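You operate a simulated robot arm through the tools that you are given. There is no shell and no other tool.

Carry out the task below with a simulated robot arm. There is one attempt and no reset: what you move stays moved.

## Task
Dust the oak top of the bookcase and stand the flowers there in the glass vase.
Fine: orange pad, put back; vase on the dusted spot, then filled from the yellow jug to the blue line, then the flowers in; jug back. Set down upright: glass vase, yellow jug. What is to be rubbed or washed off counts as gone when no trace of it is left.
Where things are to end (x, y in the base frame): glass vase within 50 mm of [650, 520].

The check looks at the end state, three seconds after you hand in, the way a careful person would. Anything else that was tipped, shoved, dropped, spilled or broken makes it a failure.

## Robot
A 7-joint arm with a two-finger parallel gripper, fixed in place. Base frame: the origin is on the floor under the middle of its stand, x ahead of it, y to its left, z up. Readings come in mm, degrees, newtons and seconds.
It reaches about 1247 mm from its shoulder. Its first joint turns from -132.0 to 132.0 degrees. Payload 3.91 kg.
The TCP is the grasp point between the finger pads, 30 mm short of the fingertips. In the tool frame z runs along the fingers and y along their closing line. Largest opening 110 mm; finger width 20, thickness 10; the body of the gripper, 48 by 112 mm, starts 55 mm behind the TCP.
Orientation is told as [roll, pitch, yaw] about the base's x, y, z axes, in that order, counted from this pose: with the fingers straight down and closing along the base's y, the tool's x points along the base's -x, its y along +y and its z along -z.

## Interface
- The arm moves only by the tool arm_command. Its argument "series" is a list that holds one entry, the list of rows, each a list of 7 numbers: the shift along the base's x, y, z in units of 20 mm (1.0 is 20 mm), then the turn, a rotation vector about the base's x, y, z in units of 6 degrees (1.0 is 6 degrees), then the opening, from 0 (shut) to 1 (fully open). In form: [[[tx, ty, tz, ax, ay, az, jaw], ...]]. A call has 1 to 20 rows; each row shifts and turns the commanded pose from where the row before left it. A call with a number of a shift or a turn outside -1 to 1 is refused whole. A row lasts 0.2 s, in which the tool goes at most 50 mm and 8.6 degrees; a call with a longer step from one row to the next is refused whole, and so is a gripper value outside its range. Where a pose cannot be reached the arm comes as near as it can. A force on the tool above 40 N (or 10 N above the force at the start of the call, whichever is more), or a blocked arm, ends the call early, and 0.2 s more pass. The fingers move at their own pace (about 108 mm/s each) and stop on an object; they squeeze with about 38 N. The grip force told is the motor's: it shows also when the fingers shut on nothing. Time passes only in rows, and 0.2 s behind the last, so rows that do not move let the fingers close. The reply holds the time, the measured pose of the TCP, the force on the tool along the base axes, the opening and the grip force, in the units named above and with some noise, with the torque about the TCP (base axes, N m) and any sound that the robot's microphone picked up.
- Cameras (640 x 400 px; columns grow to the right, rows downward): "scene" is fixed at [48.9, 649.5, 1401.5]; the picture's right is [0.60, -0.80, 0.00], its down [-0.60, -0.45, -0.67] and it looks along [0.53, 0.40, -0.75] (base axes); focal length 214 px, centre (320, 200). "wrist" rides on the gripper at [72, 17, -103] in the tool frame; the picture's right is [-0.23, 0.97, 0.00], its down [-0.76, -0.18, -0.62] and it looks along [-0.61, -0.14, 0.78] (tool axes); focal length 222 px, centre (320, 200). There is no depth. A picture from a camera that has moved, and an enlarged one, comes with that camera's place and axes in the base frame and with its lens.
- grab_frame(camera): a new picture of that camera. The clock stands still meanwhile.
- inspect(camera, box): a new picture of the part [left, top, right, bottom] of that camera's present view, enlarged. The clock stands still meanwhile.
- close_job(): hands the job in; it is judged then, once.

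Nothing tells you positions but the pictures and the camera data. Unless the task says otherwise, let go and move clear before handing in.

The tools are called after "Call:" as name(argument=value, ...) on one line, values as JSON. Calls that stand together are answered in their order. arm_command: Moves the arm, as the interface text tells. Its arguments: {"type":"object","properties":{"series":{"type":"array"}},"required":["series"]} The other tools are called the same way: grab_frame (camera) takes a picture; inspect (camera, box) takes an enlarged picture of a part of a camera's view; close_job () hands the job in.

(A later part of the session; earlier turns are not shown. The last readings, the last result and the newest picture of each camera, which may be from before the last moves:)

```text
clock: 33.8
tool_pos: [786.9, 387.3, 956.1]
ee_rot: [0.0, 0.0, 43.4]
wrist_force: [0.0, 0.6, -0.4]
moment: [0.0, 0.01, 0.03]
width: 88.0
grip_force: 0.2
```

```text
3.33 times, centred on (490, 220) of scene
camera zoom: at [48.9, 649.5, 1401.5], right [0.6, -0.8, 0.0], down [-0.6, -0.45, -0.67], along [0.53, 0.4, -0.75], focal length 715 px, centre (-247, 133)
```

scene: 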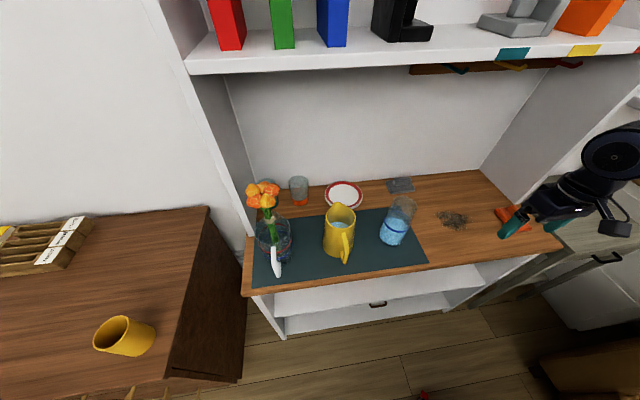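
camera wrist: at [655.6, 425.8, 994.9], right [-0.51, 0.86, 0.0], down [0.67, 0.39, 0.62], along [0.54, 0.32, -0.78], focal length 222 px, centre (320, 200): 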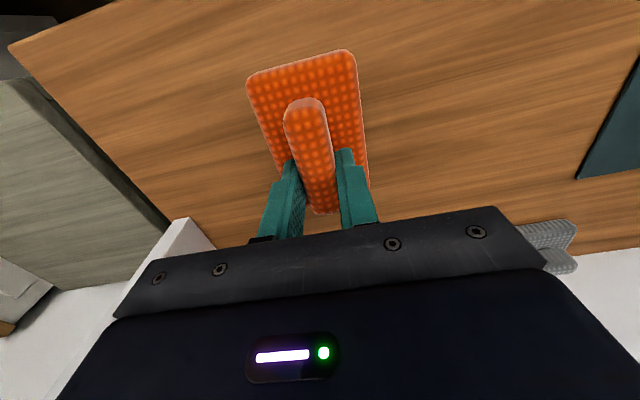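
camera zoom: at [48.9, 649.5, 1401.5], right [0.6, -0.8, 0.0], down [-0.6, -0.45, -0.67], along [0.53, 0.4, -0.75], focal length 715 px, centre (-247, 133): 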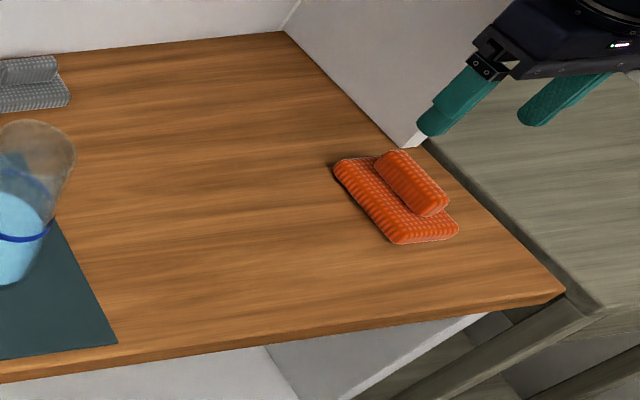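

The pad is back in place. Next I move in front of the glass cylinder vase for a close look at its water level and dimensions.

Call:
arm_command(series=[[[-0.8, -0.2, 0.5, 0, 0, 0, 1], [-0.95, 0.5, 0.5, 0, 0, 0, 1], [-0.98, 0.6, 0.5, 0, 0, 0, 1], [-0.98, 0.6, 0.3, 0, 0, 0, 1], [-0.98, 0.6, 0.2, 0, 0, 0, 1], [-0.98, 0.6, 0, 0, 0, 0, 1], [-0.98, 0.6, 0, 0, 0, 0, 1], [-0.98, 0.6, 0, 0, 0, 0, 1], [-0.98, 0.6, 0, 0, 0, 0, 1], [-0.98, 0.6, 0, 0, 0, 0, 1], [-0.98, 0.6, 0, 0, 0, 0, 1], [-0.98, 0.6, 0, 0, 0, 0, 1], [-0.98, 0.6, 0, 0, 0, 0, 1], [-0.98, 0.6, 0, 0, 0, 0, 1], [-0.98, 0.6, 0, 0, 0, 0, 1], [-0.98, 0.6, 0, 0, 0, 0, 1], [-0.98, 0.6, 0, 0, 0, 0, 1], [-0.98, 0.6, 0, 0, 0, 0, 1], [-0.98, 0.6, 0, 0, 0, 0, 1], [-0.98, 0.6, 0, 0, 0, 0, 1]]])

Call:
grab_frame(camera="wrist")

Call:
grab_frame(camera="scene")

```text
clock: 38.0
tool_pos: [400.4, 608.8, 995.4]
ee_rot: [-0.2, -0.1, 43.3]
wrist_force: [0.4, 0.4, 0.3]
moment: [-0.01, 0.03, 0.01]
width: 109.9
grip_force: 0.0
```

```text
taken
camera wrist: at [334.6, 570.3, 1098.9], right [-0.5, 0.86, 0.0], down [0.67, 0.39, 0.62], along [0.54, 0.31, -0.78], focal length 222 px, centre (320, 200)
```

wrist: 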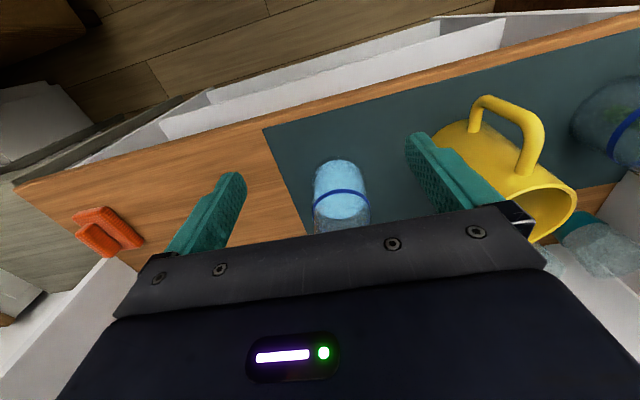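

```text
taken
```

scene: 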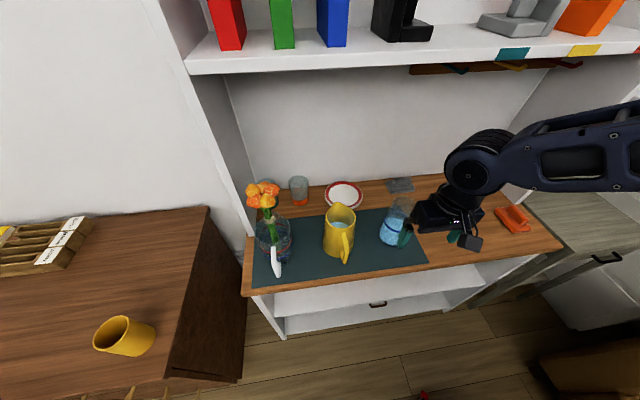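

The vase sits near (490, 685), half hidden by the gripper in this view. I'll raise the camera and move forward slightly for a better look.

Call:
arm_command(series=[[[0.2, 0.2, 1, 0, 0, 0, 1], [0.2, 0.2, 1, 0, 0, 0, 1], [0.2, 0.2, 1, 0, 0, 0, 1], [0.2, 0.2, 1, 0, 0, 0, 1], [0.2, 0.2, 1, 0, 0, 0, 1], [0.2, 0.2, 1, 0, 0, 0, 1]]])

Call:
grab_frame(camera="wrist")

Call:
inspect(camera="wrist", box=[260, 100, 380, 220])

Call:
inspect(camera="scene", box=[365, 180, 435, 260])

```text
clock: 39.4
tool_pos: [423.0, 630.8, 1117.3]
ee_rot: [-0.1, -0.1, 43.5]
wrist_force: [-0.4, 0.5, -0.4]
moment: [-0.03, 0.0, 0.0]
width: 110.0
grip_force: 0.0
```

```text
taken
camera wrist: at [357.8, 593.9, 1220.4], right [-0.5, 0.86, 0.0], down [0.67, 0.39, 0.62], along [0.54, 0.31, -0.78], focal length 222 px, centre (320, 200)
```

wrist: 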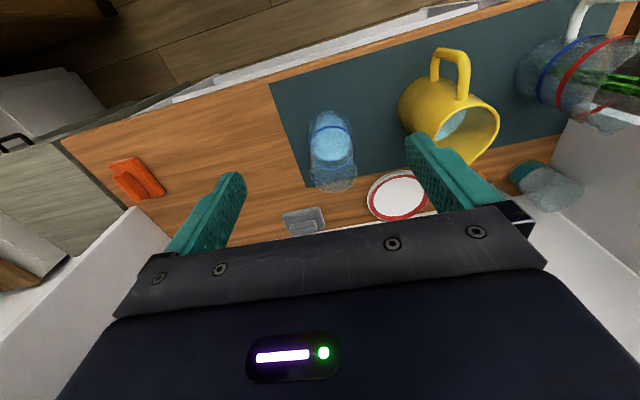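

```text
3.33 times, centred on (320, 160) of wrist
camera zoom: at [357.8, 593.9, 1220.4], right [-0.5, 0.86, 0.0], down [0.67, 0.39, 0.62], along [0.54, 0.31, -0.78], focal length 740 px, centre (320, 333)
```

zoom: 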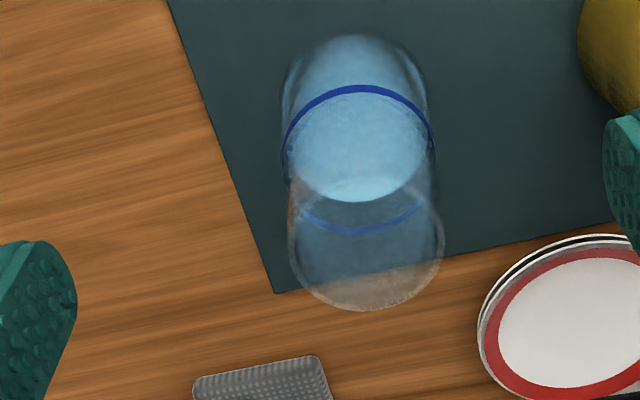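

```text
5.00 times, centred on (400, 220) of scene
camera zoom: at [48.9, 649.5, 1401.5], right [0.6, -0.8, 0.0], down [-0.6, -0.45, -0.67], along [0.53, 0.4, -0.75], focal length 1072 px, centre (-80, 100)
```

zoom: 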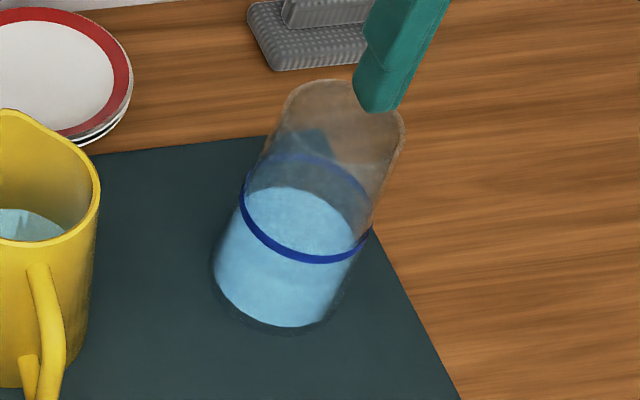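

Triangulated: vase axis ≈(488, 692), blue ring at z≈881, water at z≈856 (about 25 mm low), rim z≈957, so it needs topping up. I'll move above the vase and check centring before lowering the fingers around it.

Call:
arm_command(series=[[[0.54, 0.51, -0.5, 0, 0, 0, 1], [0.54, 0.51, -0.6, 0, 0, 0, 1], [0.54, 0.51, -0.8, 0, 0, 0, 1], [0.54, 0.51, -1, 0, 0, 0, 1], [0.54, 0.51, -1, 0, 0, 0, 1], [0.54, 0.51, -1, 0, 0, 0, 1]]])

Call:
grab_frame(camera="wrist")

Call:
inspect(camera="scene", box=[350, 150, 470, 270])

```text
clock: 40.8
tool_pos: [489.6, 692.8, 1018.3]
ee_rot: [0.0, -0.2, 43.4]
wrist_force: [-0.3, -1.1, 0.3]
moment: [-0.02, 0.01, -0.03]
width: 110.1
grip_force: 0.0
```

```text
taken
camera wrist: at [423.3, 655.5, 1121.9], right [-0.5, 0.86, 0.0], down [0.67, 0.39, 0.63], along [0.54, 0.32, -0.78], focal length 222 px, centre (320, 200)
```

wrist: 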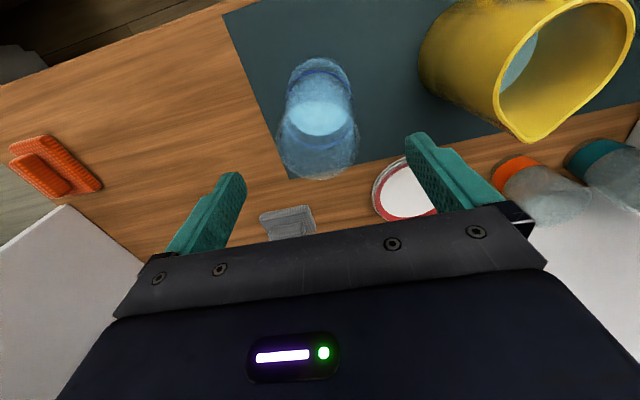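

```text
3.33 times, centred on (410, 210) of scene
camera zoom: at [48.9, 649.5, 1401.5], right [0.6, -0.8, 0.0], down [-0.6, -0.45, -0.67], along [0.53, 0.4, -0.75], focal length 715 px, centre (20, 167)
```

zoom: 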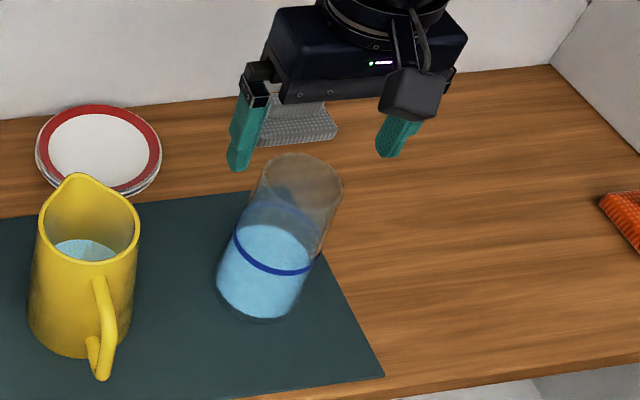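

The rim is centred between the fingers. Descending to TCP z≈927 around the vase.

Call:
arm_command(series=[[[-0.03, -0.02, -0.6, 0, 0, 0, 1], [-0.03, -0.02, -0.7, 0, 0, 0, 1], [-0.03, 0, -0.7, 0, 0, 0, 1], [0, 0, -0.7, 0, 0, 0, 1], [0, 0, -0.7, 0, 0, 0, 1], [0, 0, -0.7, 0, 0, 0, 1], [0, 0, -0.45, 0, 0, 0, 1], [0, 0, 0, 0, 0, 0, 1]]])

Call:
grab_frame(camera="wrist")

Call:
inspect(camera="scene", box=[350, 150, 470, 270])

```text
clock: 42.6
tool_pos: [486.1, 692.9, 926.3]
ee_rot: [0.0, -0.1, 43.5]
wrist_force: [-0.1, -0.2, -1.3]
moment: [0.02, 0.01, 0.0]
width: 109.8
grip_force: 0.0
```

```text
taken
camera wrist: at [421.3, 655.5, 1030.0], right [-0.5, 0.86, 0.0], down [0.67, 0.39, 0.62], along [0.54, 0.32, -0.78], focal length 222 px, centre (320, 200)
```

wrist: 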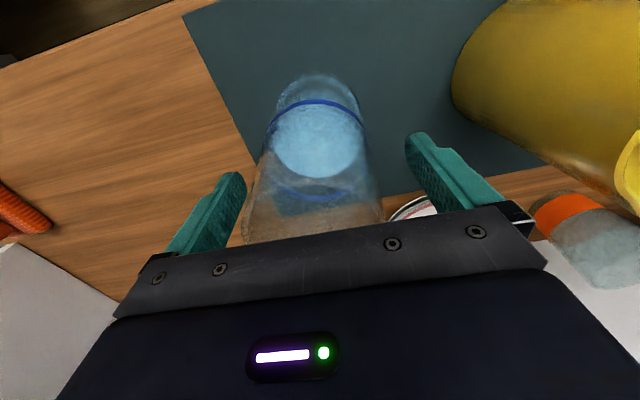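

```text
3.33 times, centred on (410, 210) of scene
camera zoom: at [48.9, 649.5, 1401.5], right [0.6, -0.8, 0.0], down [-0.6, -0.45, -0.67], along [0.53, 0.4, -0.75], focal length 715 px, centre (20, 167)
```

zoom: 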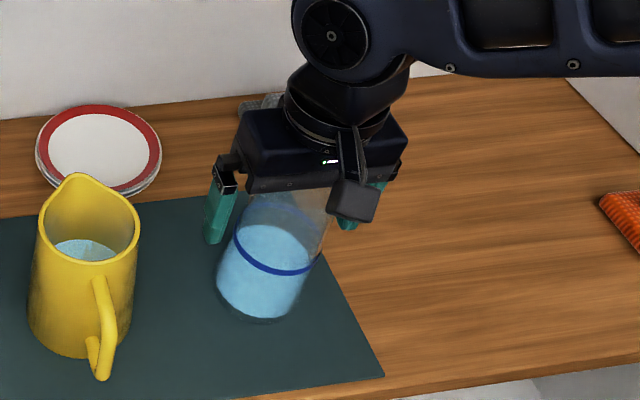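

The vase appears about 4–5 mm off-centre to the right between the fingers; I'll correct, then close.

Call:
arm_command(series=[[[0.15, -0.16, 0, 0, 0, 0, 1], [0, 0, 0, 0, 0, 0, 0.85], [0, 0, 0, 0, 0, 0, 0.78]]])

Call:
grab_frame(camera="wrist")

```text
clock: 43.4
tool_pos: [489.5, 690.5, 927.8]
ee_rot: [0.0, -0.2, 43.4]
wrist_force: [0.5, -0.7, -0.1]
moment: [-0.02, -0.02, 0.0]
width: 85.8
grip_force: 0.1
```

```text
taken
camera wrist: at [424.4, 652.2, 1030.8], right [-0.5, 0.86, 0.0], down [0.67, 0.39, 0.62], along [0.54, 0.32, -0.78], focal length 222 px, centre (320, 200)
```

wrist: 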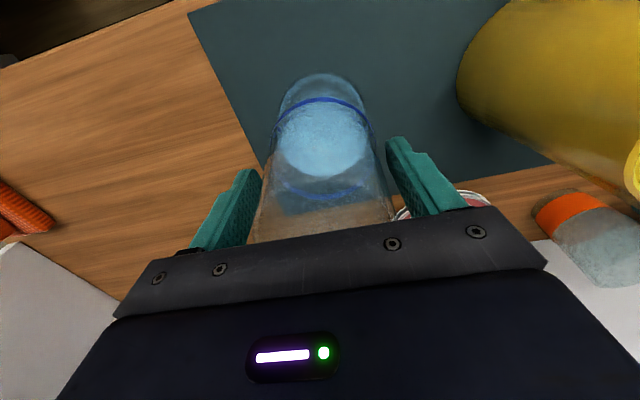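

Centred now. Closing on the vase.

Call:
arm_command(series=[[[0, 0, 0, 0, 0, 0, 0.7], [0, 0, 0, 0, 0, 0, 0.6], [0, 0, 0, 0, 0, 0, 0.5], [0, 0, 0, 0, 0, 0, 0.5]]])

Call:
inspect(camera="scene", box=[350, 150, 470, 270])

```text
clock: 44.4
tool_pos: [489.4, 690.6, 927.4]
ee_rot: [0.0, -0.2, 43.5]
wrist_force: [-4.8, 4.9, 4.7]
moment: [0.32, 0.28, 0.0]
width: 71.7
grip_force: 37.8
```

```text
3.33 times, centred on (410, 210) of scene
camera zoom: at [48.9, 649.5, 1401.5], right [0.6, -0.8, 0.0], down [-0.6, -0.45, -0.67], along [0.53, 0.4, -0.75], focal length 715 px, centre (20, 167)
```

zoom: 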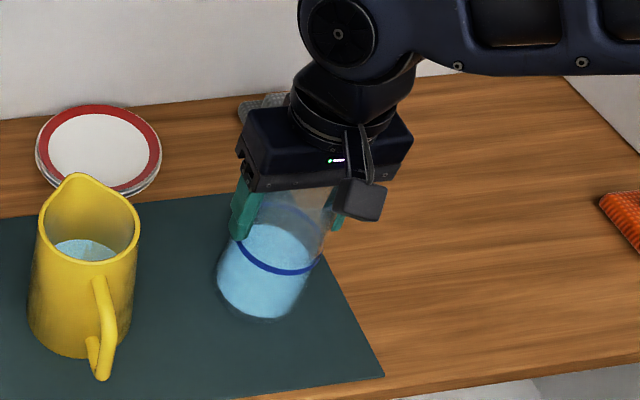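

Gripped at 71.7 mm. Lifting slowly by 30 mm.

Call:
arm_command(series=[[[0, 0, 0.1, 0, 0, 0, 0.5], [0, 0, 0.2, 0, 0, 0, 0.5], [0, 0, 0.3, 0, 0, 0, 0.5], [0, 0, 0.4, 0, 0, 0, 0.5], [0, 0, 0.3, 0, 0, 0, 0.5], [0, 0, 0.2, 0, 0, 0, 0.5], [0, 0, 0, 0, 0, 0, 0.5]]])

Call:
inspect(camera="scene", box=[350, 150, 470, 270])

Call:
grab_frame(camera="wrist")

```text
clock: 46.0
tool_pos: [490.2, 690.0, 956.6]
ee_rot: [0.0, -0.1, 43.5]
wrist_force: [0.2, 0.6, -5.6]
moment: [0.03, -0.05, -0.03]
width: 71.7
grip_force: 38.4
```

```text
3.33 times, centred on (410, 210) of scene
camera zoom: at [48.9, 649.5, 1401.5], right [0.6, -0.8, 0.0], down [-0.6, -0.45, -0.67], along [0.53, 0.4, -0.75], focal length 715 px, centre (20, 167)
```

zoom: 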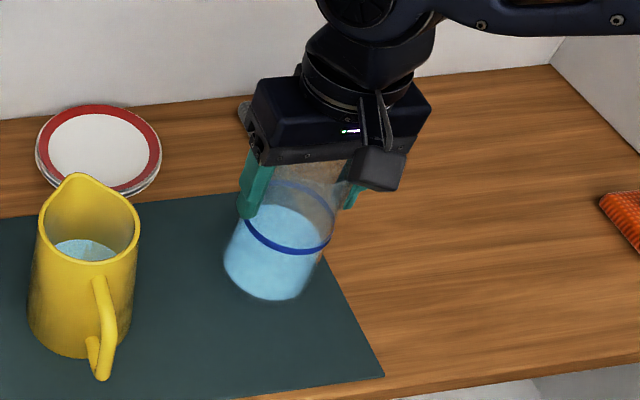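

```text
taken
camera wrist: at [424.4, 652.7, 1061.0], right [-0.5, 0.86, 0.0], down [0.67, 0.39, 0.62], along [0.54, 0.31, -0.78], focal length 222 px, centre (320, 200)
```

wrist: 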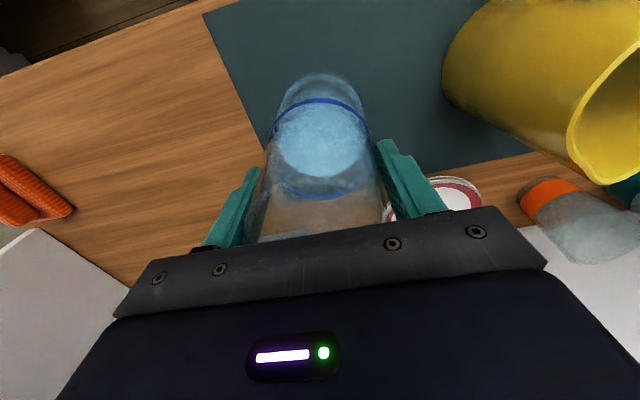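

Vase held upright (about 0.57 kg). Carrying it slowly to (665, 530).

Call:
arm_command(series=[[[0.168, -0.154, 0, 0, 0, 0, 0.5], [0.336, -0.308, 0, 0, 0, 0, 0.5], [0.504, -0.461, 0, 0, 0, 0, 0.5], [0.672, -0.615, 0, 0, 0, 0, 0.5], [0.672, -0.615, 0, 0, 0, 0, 0.5], [0.672, -0.615, 0, 0, 0, 0, 0.5], [0.672, -0.615, 0, 0, 0, 0, 0.5], [0.672, -0.615, 0, 0, 0, 0, 0.5], [0.672, -0.615, 0, 0, 0, 0, 0.5], [0.672, -0.615, 0, 0, 0, 0, 0.5], [0.672, -0.615, 0, 0, 0, 0, 0.5], [0.672, -0.615, 0, 0, 0, 0, 0.5], [0.672, -0.615, 0, 0, 0, 0, 0.5], [0.504, -0.461, 0, 0, 0, 0, 0.5], [0.336, -0.308, 0, 0, 0, 0, 0.5], [0.168, -0.154, 0, 0, 0, 0, 0.5], [0, 0, 0, 0, 0, 0, 0.5]]])

Call:
inspect(camera="scene", box=[380, 140, 540, 270])

```text
clock: 49.6
tool_pos: [664.2, 529.5, 957.0]
ee_rot: [0.0, 0.0, 43.5]
wrist_force: [-1.1, 0.2, -5.1]
moment: [0.02, 0.01, -0.03]
width: 71.7
grip_force: 37.8
```

```text
3.08 times, centred on (460, 205) of scene
camera zoom: at [48.9, 649.5, 1401.5], right [0.6, -0.8, 0.0], down [-0.6, -0.45, -0.67], along [0.53, 0.4, -0.75], focal length 660 px, centre (-111, 185)
```

zoom: 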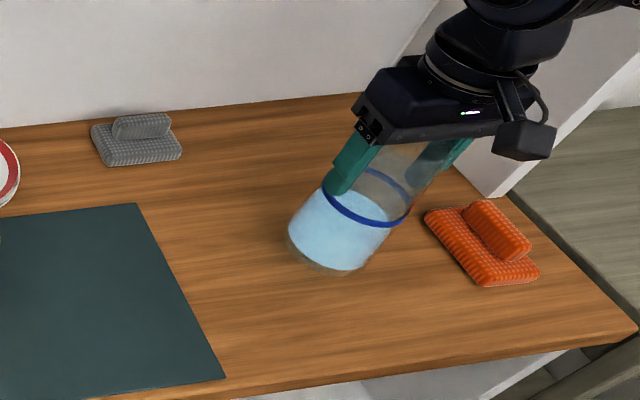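

Vase is above the target. Lowering gently until contact.

Call:
arm_command(series=[[[0, 0, -0.2, 0, 0, 0, 0.5], [0, 0, -0.3, 0, 0, 0, 0.5], [0, 0, -0.3, 0, 0, 0, 0.5], [0, 0, -0.3, 0, 0, 0, 0.5], [0, 0, -0.2, 0, 0, 0, 0.5], [0, 0, -0.1, 0, 0, 0, 0.5], [0, 0, 0, 0, 0, 0, 0.5]]])

```text
clock: 51.2
tool_pos: [664.6, 530.6, 929.6]
ee_rot: [-0.1, -0.1, 43.5]
wrist_force: [0.5, -0.6, -4.9]
moment: [0.03, 0.01, 0.01]
width: 71.6
grip_force: 37.6
```

Call:
arm_command(series=[[[0, 0, -0.06, 0, 0, 0, 0.5], [0, 0, -0.06, 0, 0, 0, 0.5], [0, 0, 0, 0, 0, 0, 0.5]]])

```text
clock: 52.0
tool_pos: [663.0, 530.2, 927.0]
ee_rot: [0.0, -0.2, 43.4]
wrist_force: [-0.6, 0.7, -5.6]
moment: [-0.02, -0.01, -0.02]
width: 72.0
grip_force: 37.8
```

The vase is not yet touching (still about 5 N hanging). Continuing in ~1 mm steps.

Call:
arm_command(series=[[[0, 0, -0.05, 0, 0, 0, 0.5], [0, 0, 0, 0, 0, 0, 0.5]]])

Call:
arm_command(series=[[[0, 0, -0.05, 0, 0, 0, 0.5], [0, 0, 0, 0, 0, 0, 0.5]]])

```text
clock: 52.6
tool_pos: [663.5, 528.6, 925.3]
ee_rot: [-0.1, -0.1, 43.4]
wrist_force: [0.4, -1.1, -5.6]
moment: [-0.03, 0.0, 0.01]
width: 71.6
grip_force: 37.6
```

```text
clock: 53.2
tool_pos: [662.8, 531.2, 924.9]
ee_rot: [0.0, -0.1, 43.4]
wrist_force: [-0.3, 0.8, -4.3]
moment: [0.01, 0.02, -0.01]
width: 71.9
grip_force: 38.1
```

Call:
arm_command(series=[[[0, 0, -0.04, 0, 0, 0, 0.5], [0, 0, 0, 0, 0, 0, 0.5]]])

Call:
arm_command(series=[[[0, 0, -0.03, 0, 0, 0, 0.5], [0, 0, 0, 0, 0, 0, 0.5]]])

```text
clock: 53.8
tool_pos: [663.3, 530.6, 924.1]
ee_rot: [0.0, 0.0, 43.4]
wrist_force: [0.8, 0.5, -4.4]
moment: [0.02, 0.03, 0.02]
width: 71.7
grip_force: 38.0
```

```text
clock: 54.4
tool_pos: [663.5, 529.6, 924.3]
ee_rot: [-0.1, -0.1, 43.3]
wrist_force: [-0.6, -0.4, -2.8]
moment: [-0.05, 0.03, -0.01]
width: 71.8
grip_force: 37.7
```

Load is transferring to the table (−2.8 N). One more tiny step, then release.

Call:
arm_command(series=[[[0, 0, -0.04, 0, 0, 0, 0.5], [0, 0, 0, 0, 0, 0, 0.5]]])

Call:
arm_command(series=[[[0, 0, 0, 0, 0, 0, 0.7], [0, 0, 0, 0, 0, 0, 0.85], [0, 0, 0, 0, 0, 0, 1], [0, 0, 0, 0, 0, 0, 1]]])

Call:
inspect(camera="scene", box=[380, 140, 540, 270])

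Call:
grab_frame(camera="wrist")

```text
clock: 55.0
tool_pos: [664.7, 530.2, 923.4]
ee_rot: [0.0, -0.2, 43.5]
wrist_force: [-0.7, 0.0, 8.7]
moment: [-0.42, -0.19, -0.01]
width: 71.9
grip_force: 38.1
```

```text
clock: 56.0
tool_pos: [663.9, 529.8, 923.2]
ee_rot: [0.1, -0.2, 43.4]
wrist_force: [0.8, -0.9, 0.0]
moment: [0.0, 0.02, 0.01]
width: 110.1
grip_force: 0.1
```

```text
3.08 times, centred on (460, 205) of scene
camera zoom: at [48.9, 649.5, 1401.5], right [0.6, -0.8, 0.0], down [-0.6, -0.45, -0.67], along [0.53, 0.4, -0.75], focal length 660 px, centre (-111, 185)
```

zoom: 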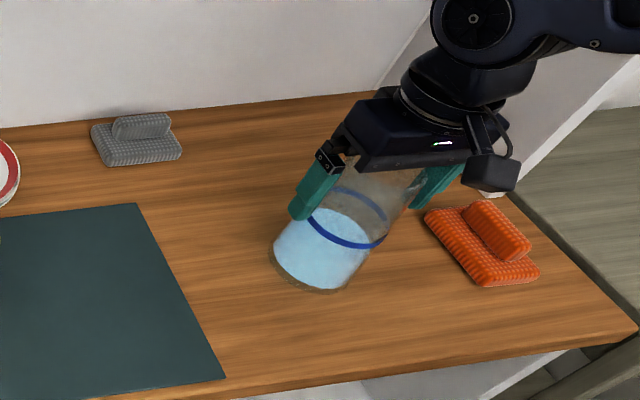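

```text
taken
camera wrist: at [598.9, 492.0, 1026.6], right [-0.5, 0.86, 0.0], down [0.67, 0.39, 0.62], along [0.54, 0.32, -0.78], focal length 222 px, centre (320, 200)
```

wrist: 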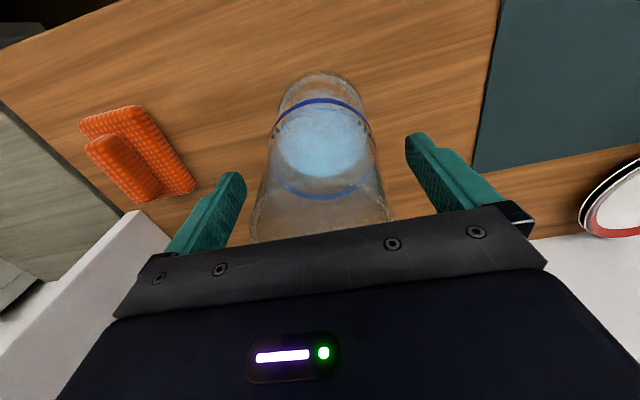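

Vase stands upright at about (664, 530). Rising clear and moving to view the yellow jug.

Call:
arm_command(series=[[[0, 0, 0.4, 0, 0, 0, 1], [0, 0, 0.8, 0, 0, 0, 1], [0, 0, 1, 0, 0, 0, 1], [0, 0, 1, 0, 0, 0, 1], [0, 0, 1, 0, 0, 0, 1], [0, 0, 1, 0, 0, 0, 1], [0, 0, 1, 0, 0, 0, 1], [-0.5, -0.1, 1, 0, 0, 0, 1], [-0.95, 0.3, 0.5, 0, 0, 0, 1], [-0.95, 0.6, 0.3, 0, 0, 0, 1], [-0.95, 0.6, 0, 0, 0, 0, 1], [-0.95, 0.6, 0, 0, 0, 0, 1], [-0.95, 0.6, 0, 0, 0, 0, 1], [-0.95, 0.6, 0, 0, 0, 0, 1], [-0.95, 0.6, 0, 0, 0, 0, 1], [-0.95, 0.6, 0, 0, 0, 0, 1], [-0.95, 0.6, 0, 0, 0, 0, 1], [-0.95, 0.6, 0, 0, 0, 0, 1], [-0.95, 0.6, 0, 0, 0, 0, 1]]])

Call:
grab_frame(camera="wrist")

Call:
grab_frame(camera="scene")

```text
clock: 60.0
tool_pos: [445.9, 652.7, 1083.2]
ee_rot: [0.0, -0.1, 43.4]
wrist_force: [1.1, 0.0, -0.8]
moment: [-0.02, 0.04, 0.01]
width: 110.2
grip_force: 0.0
```

```text
taken
camera wrist: at [379.5, 616.0, 1186.4], right [-0.5, 0.86, 0.0], down [0.67, 0.39, 0.62], along [0.54, 0.31, -0.78], focal length 222 px, centre (320, 200)
```

wrist: 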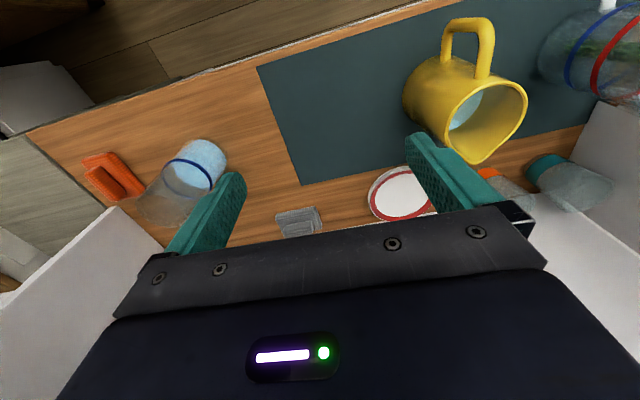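

```text
taken
```

scene: 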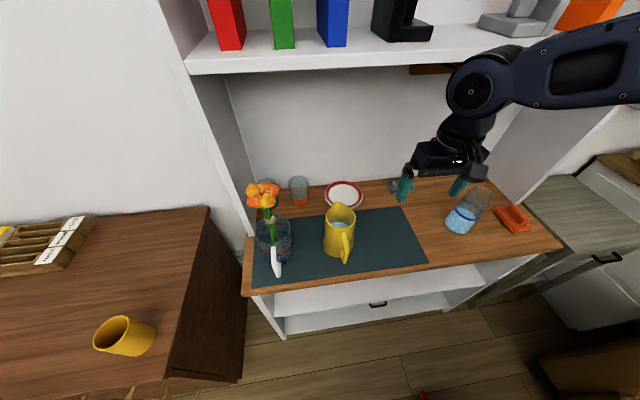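

The jug has a large loop handle facing the robot. I'll move to centre the jug in the wrist view.

Call:
arm_command(series=[[[-0.7, 0.85, 0.3, 0, 0, 0, 1], [-0.7, 0.85, 0.3, 0, 0, 0, 1], [-0.7, 0.85, 0.3, 0, 0, 0, 1], [-0.7, 0.85, 0.3, 0, 0, 0, 1], [-0.7, 0.85, 0.3, 0, 0, 0, 1], [-0.7, 0.85, 0.3, 0, 0, 0, 1], [-0.7, 0.85, 0.3, 0, 0, 0, 1]]])

Call:
grab_frame(camera="wrist")

Call:
inspect(camera="wrist", box=[220, 40, 440, 210])

Call:
inspect(camera="scene", box=[300, 190, 380, 280])

```text
clock: 61.6
tool_pos: [346.9, 772.9, 1125.6]
ee_rot: [-0.2, -0.1, 43.4]
wrist_force: [-0.5, 0.1, 0.0]
moment: [-0.01, 0.04, -0.01]
width: 110.1
grip_force: 0.1
```

```text
taken
camera wrist: at [281.4, 734.9, 1228.9], right [-0.5, 0.86, 0.0], down [0.67, 0.39, 0.62], along [0.54, 0.31, -0.78], focal length 222 px, centre (320, 200)
```

wrist: 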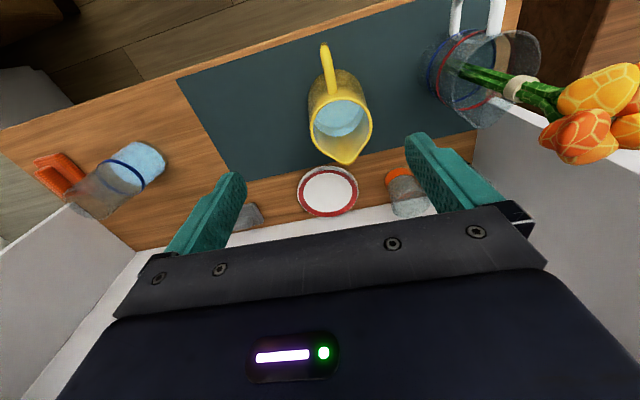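

```text
2.35 times, centred on (330, 125) of wrist
camera zoom: at [281.4, 734.9, 1228.9], right [-0.5, 0.86, 0.0], down [0.67, 0.39, 0.62], along [0.54, 0.31, -0.78], focal length 523 px, centre (296, 376)
```

zoom: 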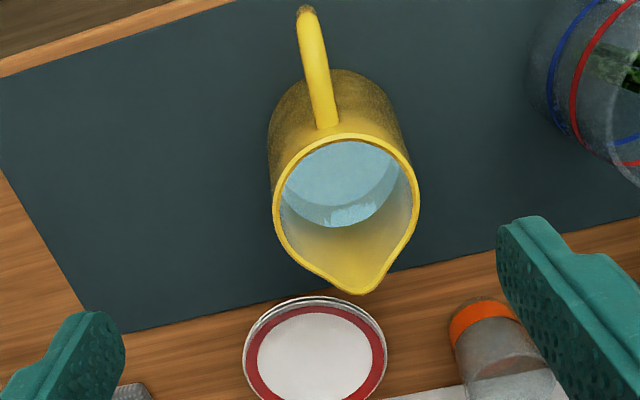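

```text
4.44 times, centred on (340, 235) of scene
camera zoom: at [48.9, 649.5, 1401.5], right [0.6, -0.8, 0.0], down [-0.6, -0.45, -0.67], along [0.53, 0.4, -0.75], focal length 953 px, centre (231, 44)
```

zoom: 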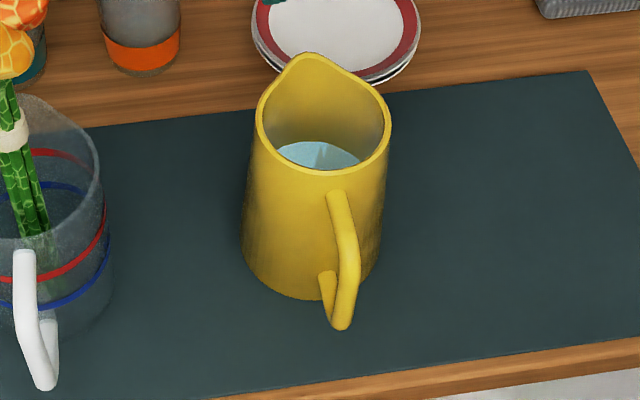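

The jug's spout points toward the wall and its handle toward the robot; its axis is near (357, 810), rim z≈941. A top-down body grip then a sideways (rightward) tilt looks best, so I'll rehearse the pour pose with the empty gripper first to check it is reachable.

Call:
arm_command(series=[[[0.71, -0.477, 0.2, 0, 0, -0.982, 1], [0.71, -0.477, 0.2, 0, 0, -0.982, 1], [0.71, -0.477, 0, 0, 0, -0.982, 1], [0.71, -0.477, 0, 0, 0, -0.982, 1], [0.71, -0.477, 0, 0, 0, -0.982, 1], [0.71, -0.477, 0, 0, 0, -0.982, 1], [0.71, -0.477, 0, 0, 0, -0.982, 1], [0.71, -0.477, 0, 0, 0, -0.982, 1], [0.71, -0.477, 0, 0, 0, -0.982, 1], [0.71, -0.477, 0, 0, 0, -0.982, 1], [0.71, -0.477, 0, 0, 0, -0.982, 1], [0.71, -0.477, 0, 0, 0, -0.982, 1], [0.71, -0.477, 0, 0, 0, -0.982, 1], [0.71, -0.477, 0, 0, 0, -0.982, 1], [0.71, -0.477, 0, 0, 0, -0.982, 1]]])

```text
clock: 64.8
tool_pos: [559.1, 631.1, 1134.1]
ee_rot: [-0.2, 0.0, -45.1]
wrist_force: [-0.8, -0.8, 0.9]
moment: [0.01, 0.0, -0.01]
width: 109.8
grip_force: 0.1
```

Yaw −45° reached. Now a test tilt of 60° in free air.

Call:
arm_command(series=[[[0, 0, 0, 0.7071, 0.7071, 0, 1], [0, 0, 0, 0.7071, 0.7071, 0, 1], [0, 0, 0, 0.7071, 0.7071, 0, 1], [0, 0, 0, 0.7071, 0.7071, 0, 1], [0, 0, 0, 0.7071, 0.7071, 0, 1], [0, 0, 0, 0.7071, 0.7071, 0, 1], [0, 0, 0, 0.7071, 0.7071, 0, 1], [0, 0, 0, 0.7071, 0.7071, 0, 1], [0, 0, 0, 0.7071, 0.7071, 0, 1], [0, 0, 0, 0.7071, 0.7071, 0, 1]]])

Call:
grab_frame(camera="scene")

```text
clock: 67.0
tool_pos: [561.7, 631.0, 1132.6]
ee_rot: [0.2, 60.0, -44.7]
wrist_force: [-0.2, 0.0, 0.3]
moment: [0.01, -0.05, -0.02]
width: 110.2
grip_force: 0.2
```

```text
taken
```

scene: 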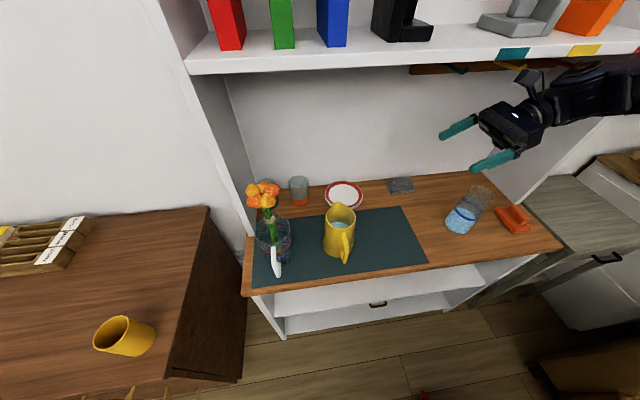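

60° tilt works. Now testing the actual pour position beside the vase.

Call:
arm_command(series=[[[0.35, -0.343, -0.85, 0, 0, 0, 1], [0.35, -0.343, -0.85, 0, 0, 0, 1], [0.35, -0.343, -0.85, 0, 0, 0, 1], [0.35, -0.343, -0.85, 0, 0, 0, 1], [0.35, -0.343, -0.85, 0, 0, 0, 1], [0.35, -0.343, -0.85, 0, 0, 0, 1], [0.35, -0.343, -0.85, 0, 0, 0, 1]]])

Call:
grab_frame(camera="scene")

Call:
grab_frame(camera="wrist")

```text
clock: 68.6
tool_pos: [610.0, 580.3, 1014.5]
ee_rot: [0.2, 59.9, -44.7]
wrist_force: [-0.7, 0.6, 0.2]
moment: [-0.02, -0.01, -0.06]
width: 109.7
grip_force: 0.1
```

```text
taken
```

scene: 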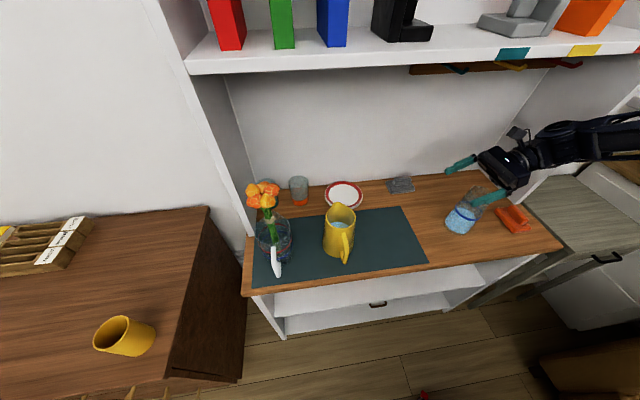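

```text
taken
camera wrist: at [658.6, 555.4, 1129.0], right [0.77, 0.61, -0.19], down [0.53, -0.78, -0.35], along [-0.36, 0.16, -0.92], focal length 222 px, centre (320, 200)
```

wrist: 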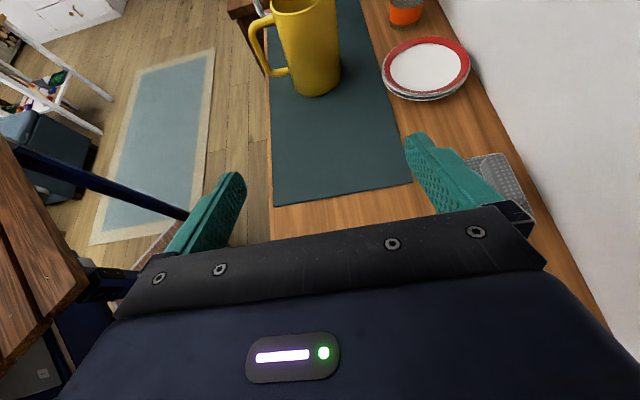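

The pour pose is reachable. Quick check for a steeper tilt (78°) too, then I return to go for the jug.

Call:
arm_command(series=[[[0, 0, 0, 0.7071, 0.7071, 0, 1], [0, 0, 0, 0.7071, 0.7071, 0, 1], [0, 0, 0, 0.7071, 0.7071, 0, 1]]])

Call:
arm_command(series=[[[-0.35, 0.35, 0.9, -0.7071, -0.7071, 0, 1], [-0.35, 0.35, 0.9, -0.7071, -0.7071, 0, 1], [-0.35, 0.35, 0.9, -0.7071, -0.7071, 0, 1], [-0.35, 0.35, 0.9, -0.7071, -0.7071, 0, 1], [-0.35, 0.35, 0.9, -0.7071, -0.7071, 0, 1], [-0.35, 0.35, 0.9, -0.7071, -0.7071, 0, 1], [-0.7, 0.5, 0, -0.7071, -0.7071, 0, 1], [-0.7, 0.5, 0, -0.7071, -0.7071, 0, 1], [-0.7, 0.5, 0, -0.7071, -0.7071, 0, 1], [-0.7, 0.5, 0, -0.7071, -0.7071, 0, 1], [-0.7, 0.5, 0, -0.7071, -0.7071, 0, 1], [-0.7, 0.5, 0, -0.7071, -0.7071, 0, 1], [-0.7, 0.5, 0, -0.7071, -0.7071, 0, 1]]])

```text
clock: 69.4
tool_pos: [609.8, 582.0, 1014.4]
ee_rot: [0.4, 77.8, -44.6]
wrist_force: [-0.4, 0.4, 0.7]
moment: [-0.03, -0.02, 0.03]
width: 109.8
grip_force: 0.1
```

```text
clock: 72.2
tool_pos: [469.6, 693.7, 1121.4]
ee_rot: [-0.1, -0.2, -45.0]
wrist_force: [0.8, 0.0, -0.2]
moment: [0.04, 0.03, 0.03]
width: 110.0
grip_force: 0.0
```

Reachable up to 78°. Now rotating back and positioning over the jug.

Call:
arm_command(series=[[[-0.375, 0.388, -0.2, 0, 0, 0.989, 1], [-0.375, 0.388, -0.2, 0, 0, 0.989, 1], [-0.375, 0.388, -0.2, 0, 0, 0.989, 1], [-0.375, 0.388, -0.2, 0, 0, 0.989, 1], [-0.375, 0.388, -0.2, 0, 0, 0.989, 1], [-0.375, 0.388, -0.2, 0, 0, 0.989, 1], [-0.375, 0.388, -0.2, 0, 0, 0.989, 1], [-0.375, 0.388, -0.2, 0, 0, 0.989, 1], [-0.375, 0.388, -0.2, 0, 0, 0.989, 1], [-0.375, 0.388, -0.2, 0, 0, 0.989, 1], [-0.375, 0.388, -0.2, 0, 0, 0.989, 1], [-0.375, 0.388, -0.2, 0, 0, 0.989, 1], [-0.375, 0.388, -0.2, 0, 0, 0.989, 1], [-0.375, 0.388, -0.2, 0, 0, 0.989, 1], [-0.375, 0.388, -0.2, 0, 0, 0.989, 1]]])

Call:
grab_frame(camera="wrist")

Call:
inspect(camera="scene", box=[290, 160, 400, 280])

```text
clock: 75.4
tool_pos: [355.9, 812.7, 1063.2]
ee_rot: [0.0, -0.1, 44.1]
wrist_force: [-0.3, -0.8, 0.6]
moment: [0.02, 0.05, -0.03]
width: 109.9
grip_force: 0.0
```

```text
taken
camera wrist: at [291.7, 772.5, 1166.6], right [-0.51, 0.86, 0.0], down [0.67, 0.4, 0.62], along [0.54, 0.32, -0.78], focal length 222 px, centre (320, 200)
```

wrist: 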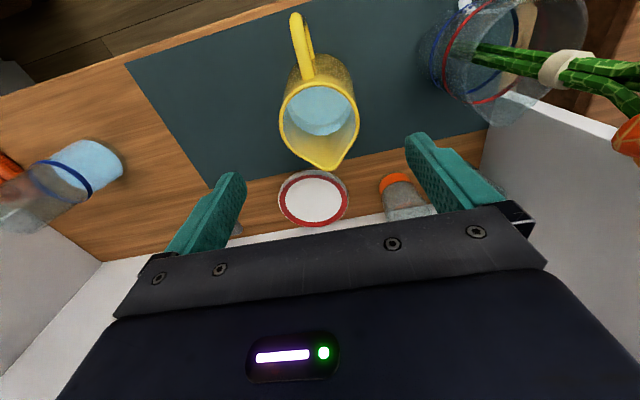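

```text
3.33 times, centred on (345, 220) of scene
camera zoom: at [48.9, 649.5, 1401.5], right [0.6, -0.8, 0.0], down [-0.6, -0.45, -0.67], along [0.53, 0.4, -0.75], focal length 715 px, centre (237, 133)
```

zoom: 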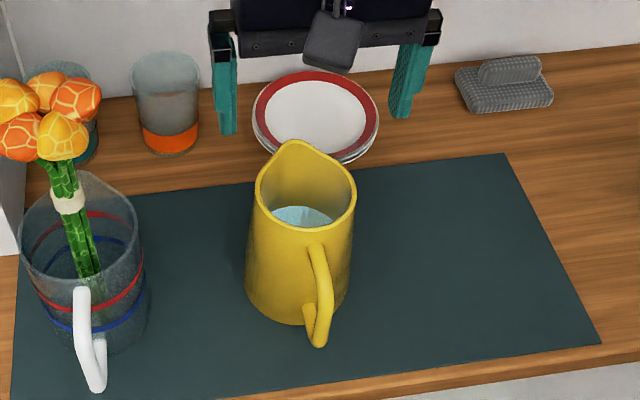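

Checking centring on the jug rim more precisely.

Call:
inspect(camera="wrist", box=[260, 60, 380, 180])

```text
3.33 times, centred on (320, 120) of wrist
camera zoom: at [291.7, 772.5, 1166.6], right [-0.51, 0.86, 0.0], down [0.67, 0.4, 0.62], along [0.54, 0.32, -0.78], focal length 740 px, centre (320, 467)
```

zoom: 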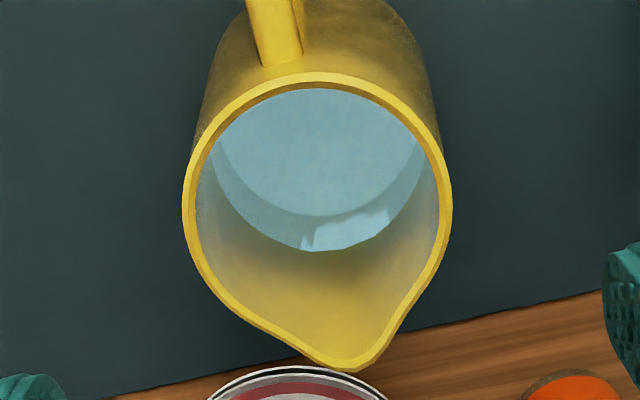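

Rim centre ≈(355.7, 809.9), spout direction ≈42°. Small correction, then descending to just around the rim to check finger clearance.

Call:
arm_command(series=[[[0, -0.13, -0.5, 0, 0, 0, 1], [0, 0, -0.8, 0, 0, 0, 1], [0, 0, -0.9, 0, 0, 0, 1], [0, 0, -0.9, 0, 0, 0, 1], [0, 0, -0.8, 0, 0, 0, 1], [0, 0, -0.6, 0, 0, 0, 1], [0, 0, 0, 0, 0, 0, 1]]])

Call:
grab_frame(camera="wrist")

Call:
inspect(camera="scene", box=[290, 160, 400, 280])

```text
clock: 77.0
tool_pos: [356.4, 807.2, 971.7]
ee_rot: [0.1, -0.1, 44.0]
wrist_force: [0.2, 0.2, -0.1]
moment: [-0.01, 0.0, -0.01]
width: 109.9
grip_force: 0.1
```

```text
taken
camera wrist: at [292.1, 769.1, 1075.8], right [-0.51, 0.86, 0.0], down [0.67, 0.4, 0.62], along [0.54, 0.32, -0.78], focal length 222 px, centre (320, 200)
```

wrist: 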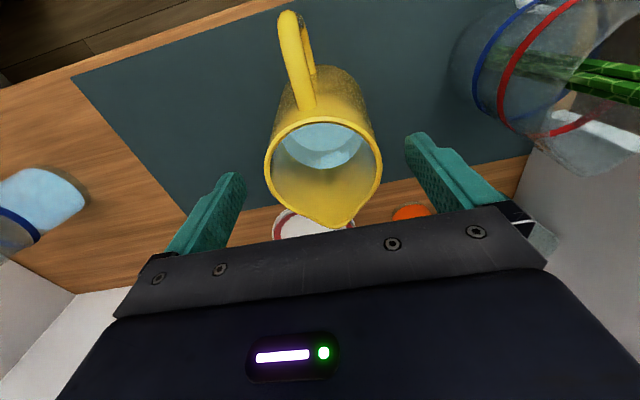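

```text
3.33 times, centred on (345, 220) of scene
camera zoom: at [48.9, 649.5, 1401.5], right [0.6, -0.8, 0.0], down [-0.6, -0.45, -0.67], along [0.53, 0.4, -0.75], focal length 715 px, centre (237, 133)
```

zoom: 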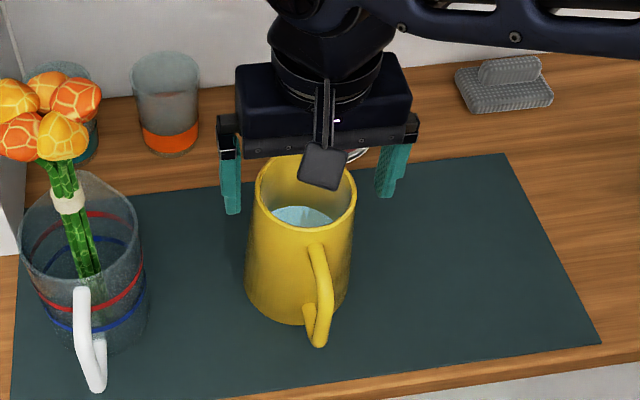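

Well centred. Descending the rest of the way around the jug body.

Call:
arm_command(series=[[[0, 0, -0.5, 0, 0, 0, 1], [0, 0, -0.7, 0, 0, 0, 1], [0, 0, -0.7, 0, 0, 0, 1], [0, 0, -0.7, 0, 0, 0, 1], [0, 0, -0.6, 0, 0, 0, 1], [0, 0, -0.35, 0, 0, 0, 1], [0, 0, 0, 0, 0, 0, 1]]])

Call:
grab_frame(camera="wrist")

Call:
inspect(camera="scene", box=[290, 160, 400, 280])

```text
clock: 78.6
tool_pos: [357.2, 808.0, 901.4]
ee_rot: [0.1, -0.1, 44.0]
wrist_force: [0.0, 0.1, 0.6]
moment: [0.02, -0.01, -0.02]
width: 110.1
grip_force: 0.1
```

```text
taken
camera wrist: at [291.5, 769.5, 1004.1], right [-0.51, 0.86, 0.0], down [0.67, 0.4, 0.62], along [0.54, 0.32, -0.78], focal length 222 px, centre (320, 200)
```

wrist: 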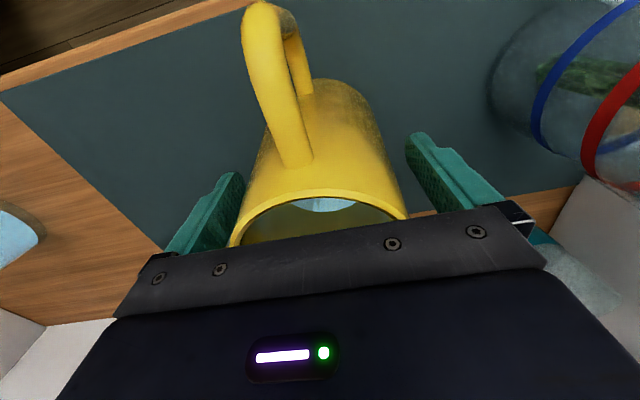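

```text
3.33 times, centred on (345, 220) of scene
camera zoom: at [48.9, 649.5, 1401.5], right [0.6, -0.8, 0.0], down [-0.6, -0.45, -0.67], along [0.53, 0.4, -0.75], focal length 715 px, centre (237, 133)
```

zoom: 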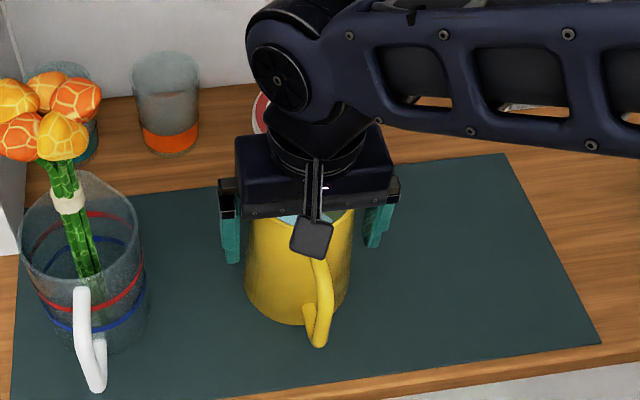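

Good. Lowering 5 mm more and closing on the jug.

Call:
arm_command(series=[[[-0.05, 0.05, -0.25, 0, 0, 0, 1], [0, 0, 0, 0, 0, 0, 0.9], [0, 0, 0, 0, 0, 0, 0.8], [0, 0, 0, 0, 0, 0, 0.7], [0, 0, 0, 0, 0, 0, 0.65], [0, 0, 0, 0, 0, 0, 0.65]]])

Call:
inspect(camera="scene", box=[290, 160, 400, 280])

```text
clock: 80.0
tool_pos: [355.1, 809.7, 896.3]
ee_rot: [0.0, -0.1, 44.0]
wrist_force: [0.6, -2.8, 0.0]
moment: [-0.3, -0.01, -0.13]
width: 90.2
grip_force: 37.8
```

```text
3.33 times, centred on (345, 220) of scene
camera zoom: at [48.9, 649.5, 1401.5], right [0.6, -0.8, 0.0], down [-0.6, -0.45, -0.67], along [0.53, 0.4, -0.75], focal length 715 px, centre (237, 133)
```

zoom: 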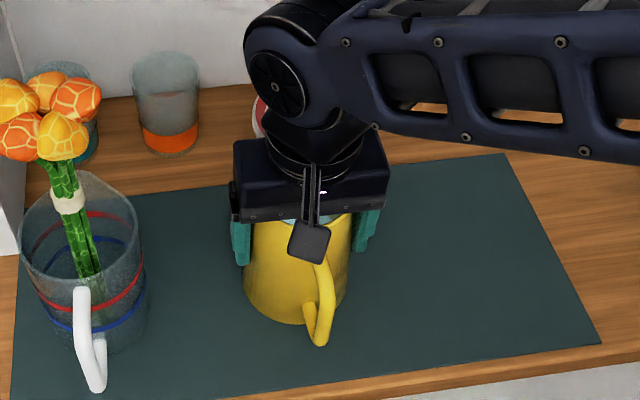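

Jug gripped at 90 mm (pick-up pose TCP (355, 809.7, 896.3), yaw 44). Lifting slowly.

Call:
arm_command(series=[[[0, 0, 0.15, 0, 0, 0, 0.65], [0, 0, 0.3, 0, 0, 0, 0.65], [0, 0, 0.4, 0, 0, 0, 0.65], [0, 0, 0.5, 0, 0, 0, 0.65], [0, 0, 0.5, 0, 0, 0, 0.65], [0, 0, 0.5, 0, 0, 0, 0.65], [0, 0, 0.3, 0, 0, 0, 0.65], [0, 0, 0.1, 0, 0, 0, 0.65], [0, 0, 0, 0, 0, 0, 0.65]]])

Call:
inspect(camera="scene", box=[290, 160, 400, 280])

```text
clock: 82.0
tool_pos: [355.5, 808.9, 950.4]
ee_rot: [-0.1, -0.1, 44.0]
wrist_force: [-0.2, 0.1, -5.6]
moment: [0.0, 0.03, 0.01]
width: 87.2
grip_force: 38.0
```

```text
3.33 times, centred on (345, 220) of scene
camera zoom: at [48.9, 649.5, 1401.5], right [0.6, -0.8, 0.0], down [-0.6, -0.45, -0.67], along [0.53, 0.4, -0.75], focal length 715 px, centre (237, 133)
```

zoom: 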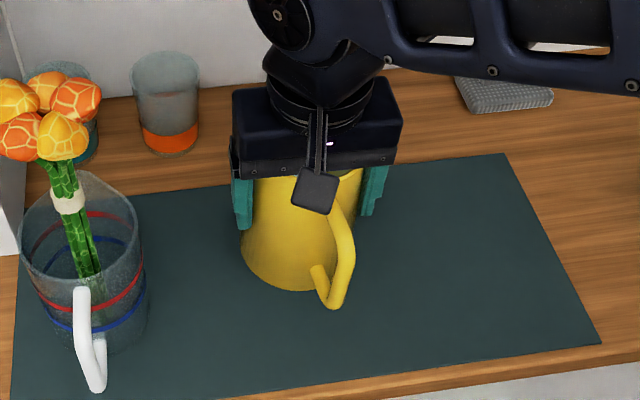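

The opening shrank from 90.2 to 87.2 mm during the lift, suggesting some slip along the taper. I'll hold still and check whether it is stable.

Call:
arm_command(series=[[[0, 0, 0, 0, 0, 0, 0.6], [0, 0, 0, 0, 0, 0, 0.6], [0, 0, 0, 0, 0, 0, 0.6], [0, 0, 0, 0, 0, 0, 0.6], [0, 0, 0, 0, 0, 0, 0.6]]])

Call:
grab_frame(camera="wrist")

Call:
inspect(camera="scene", box=[310, 190, 380, 270])

```text
clock: 83.2
tool_pos: [354.3, 809.5, 950.4]
ee_rot: [0.0, -0.1, 44.0]
wrist_force: [1.6, -0.3, -4.7]
moment: [-0.01, 0.02, 0.0]
width: 87.3
grip_force: 38.4
```

```text
taken
camera wrist: at [290.5, 770.7, 1053.3], right [-0.51, 0.86, 0.0], down [0.67, 0.4, 0.62], along [0.54, 0.32, -0.78], focal length 222 px, centre (320, 200)
```

wrist: 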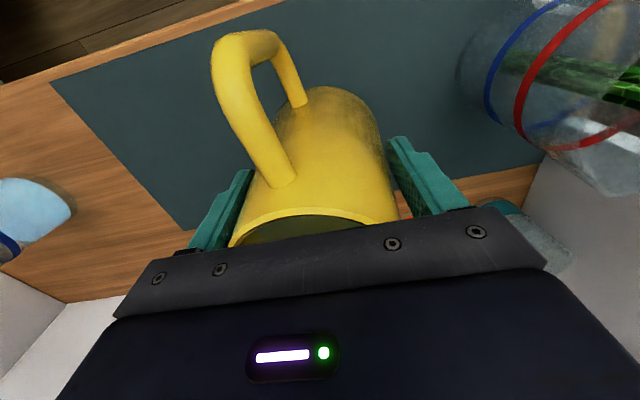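

```text
5.00 times, centred on (345, 230) of scene
camera zoom: at [48.9, 649.5, 1401.5], right [0.6, -0.8, 0.0], down [-0.6, -0.45, -0.67], along [0.53, 0.4, -0.75], focal length 1072 px, centre (195, 50)
```

zoom: 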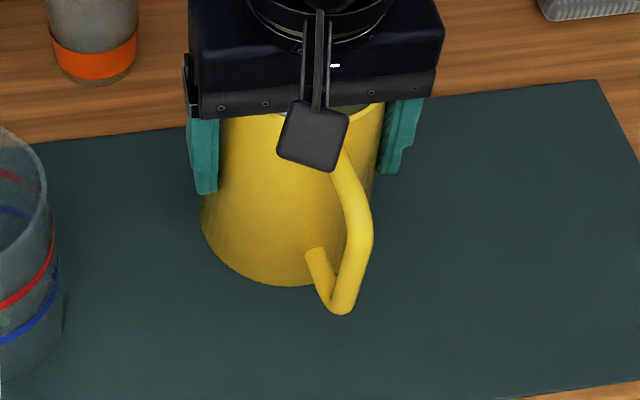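

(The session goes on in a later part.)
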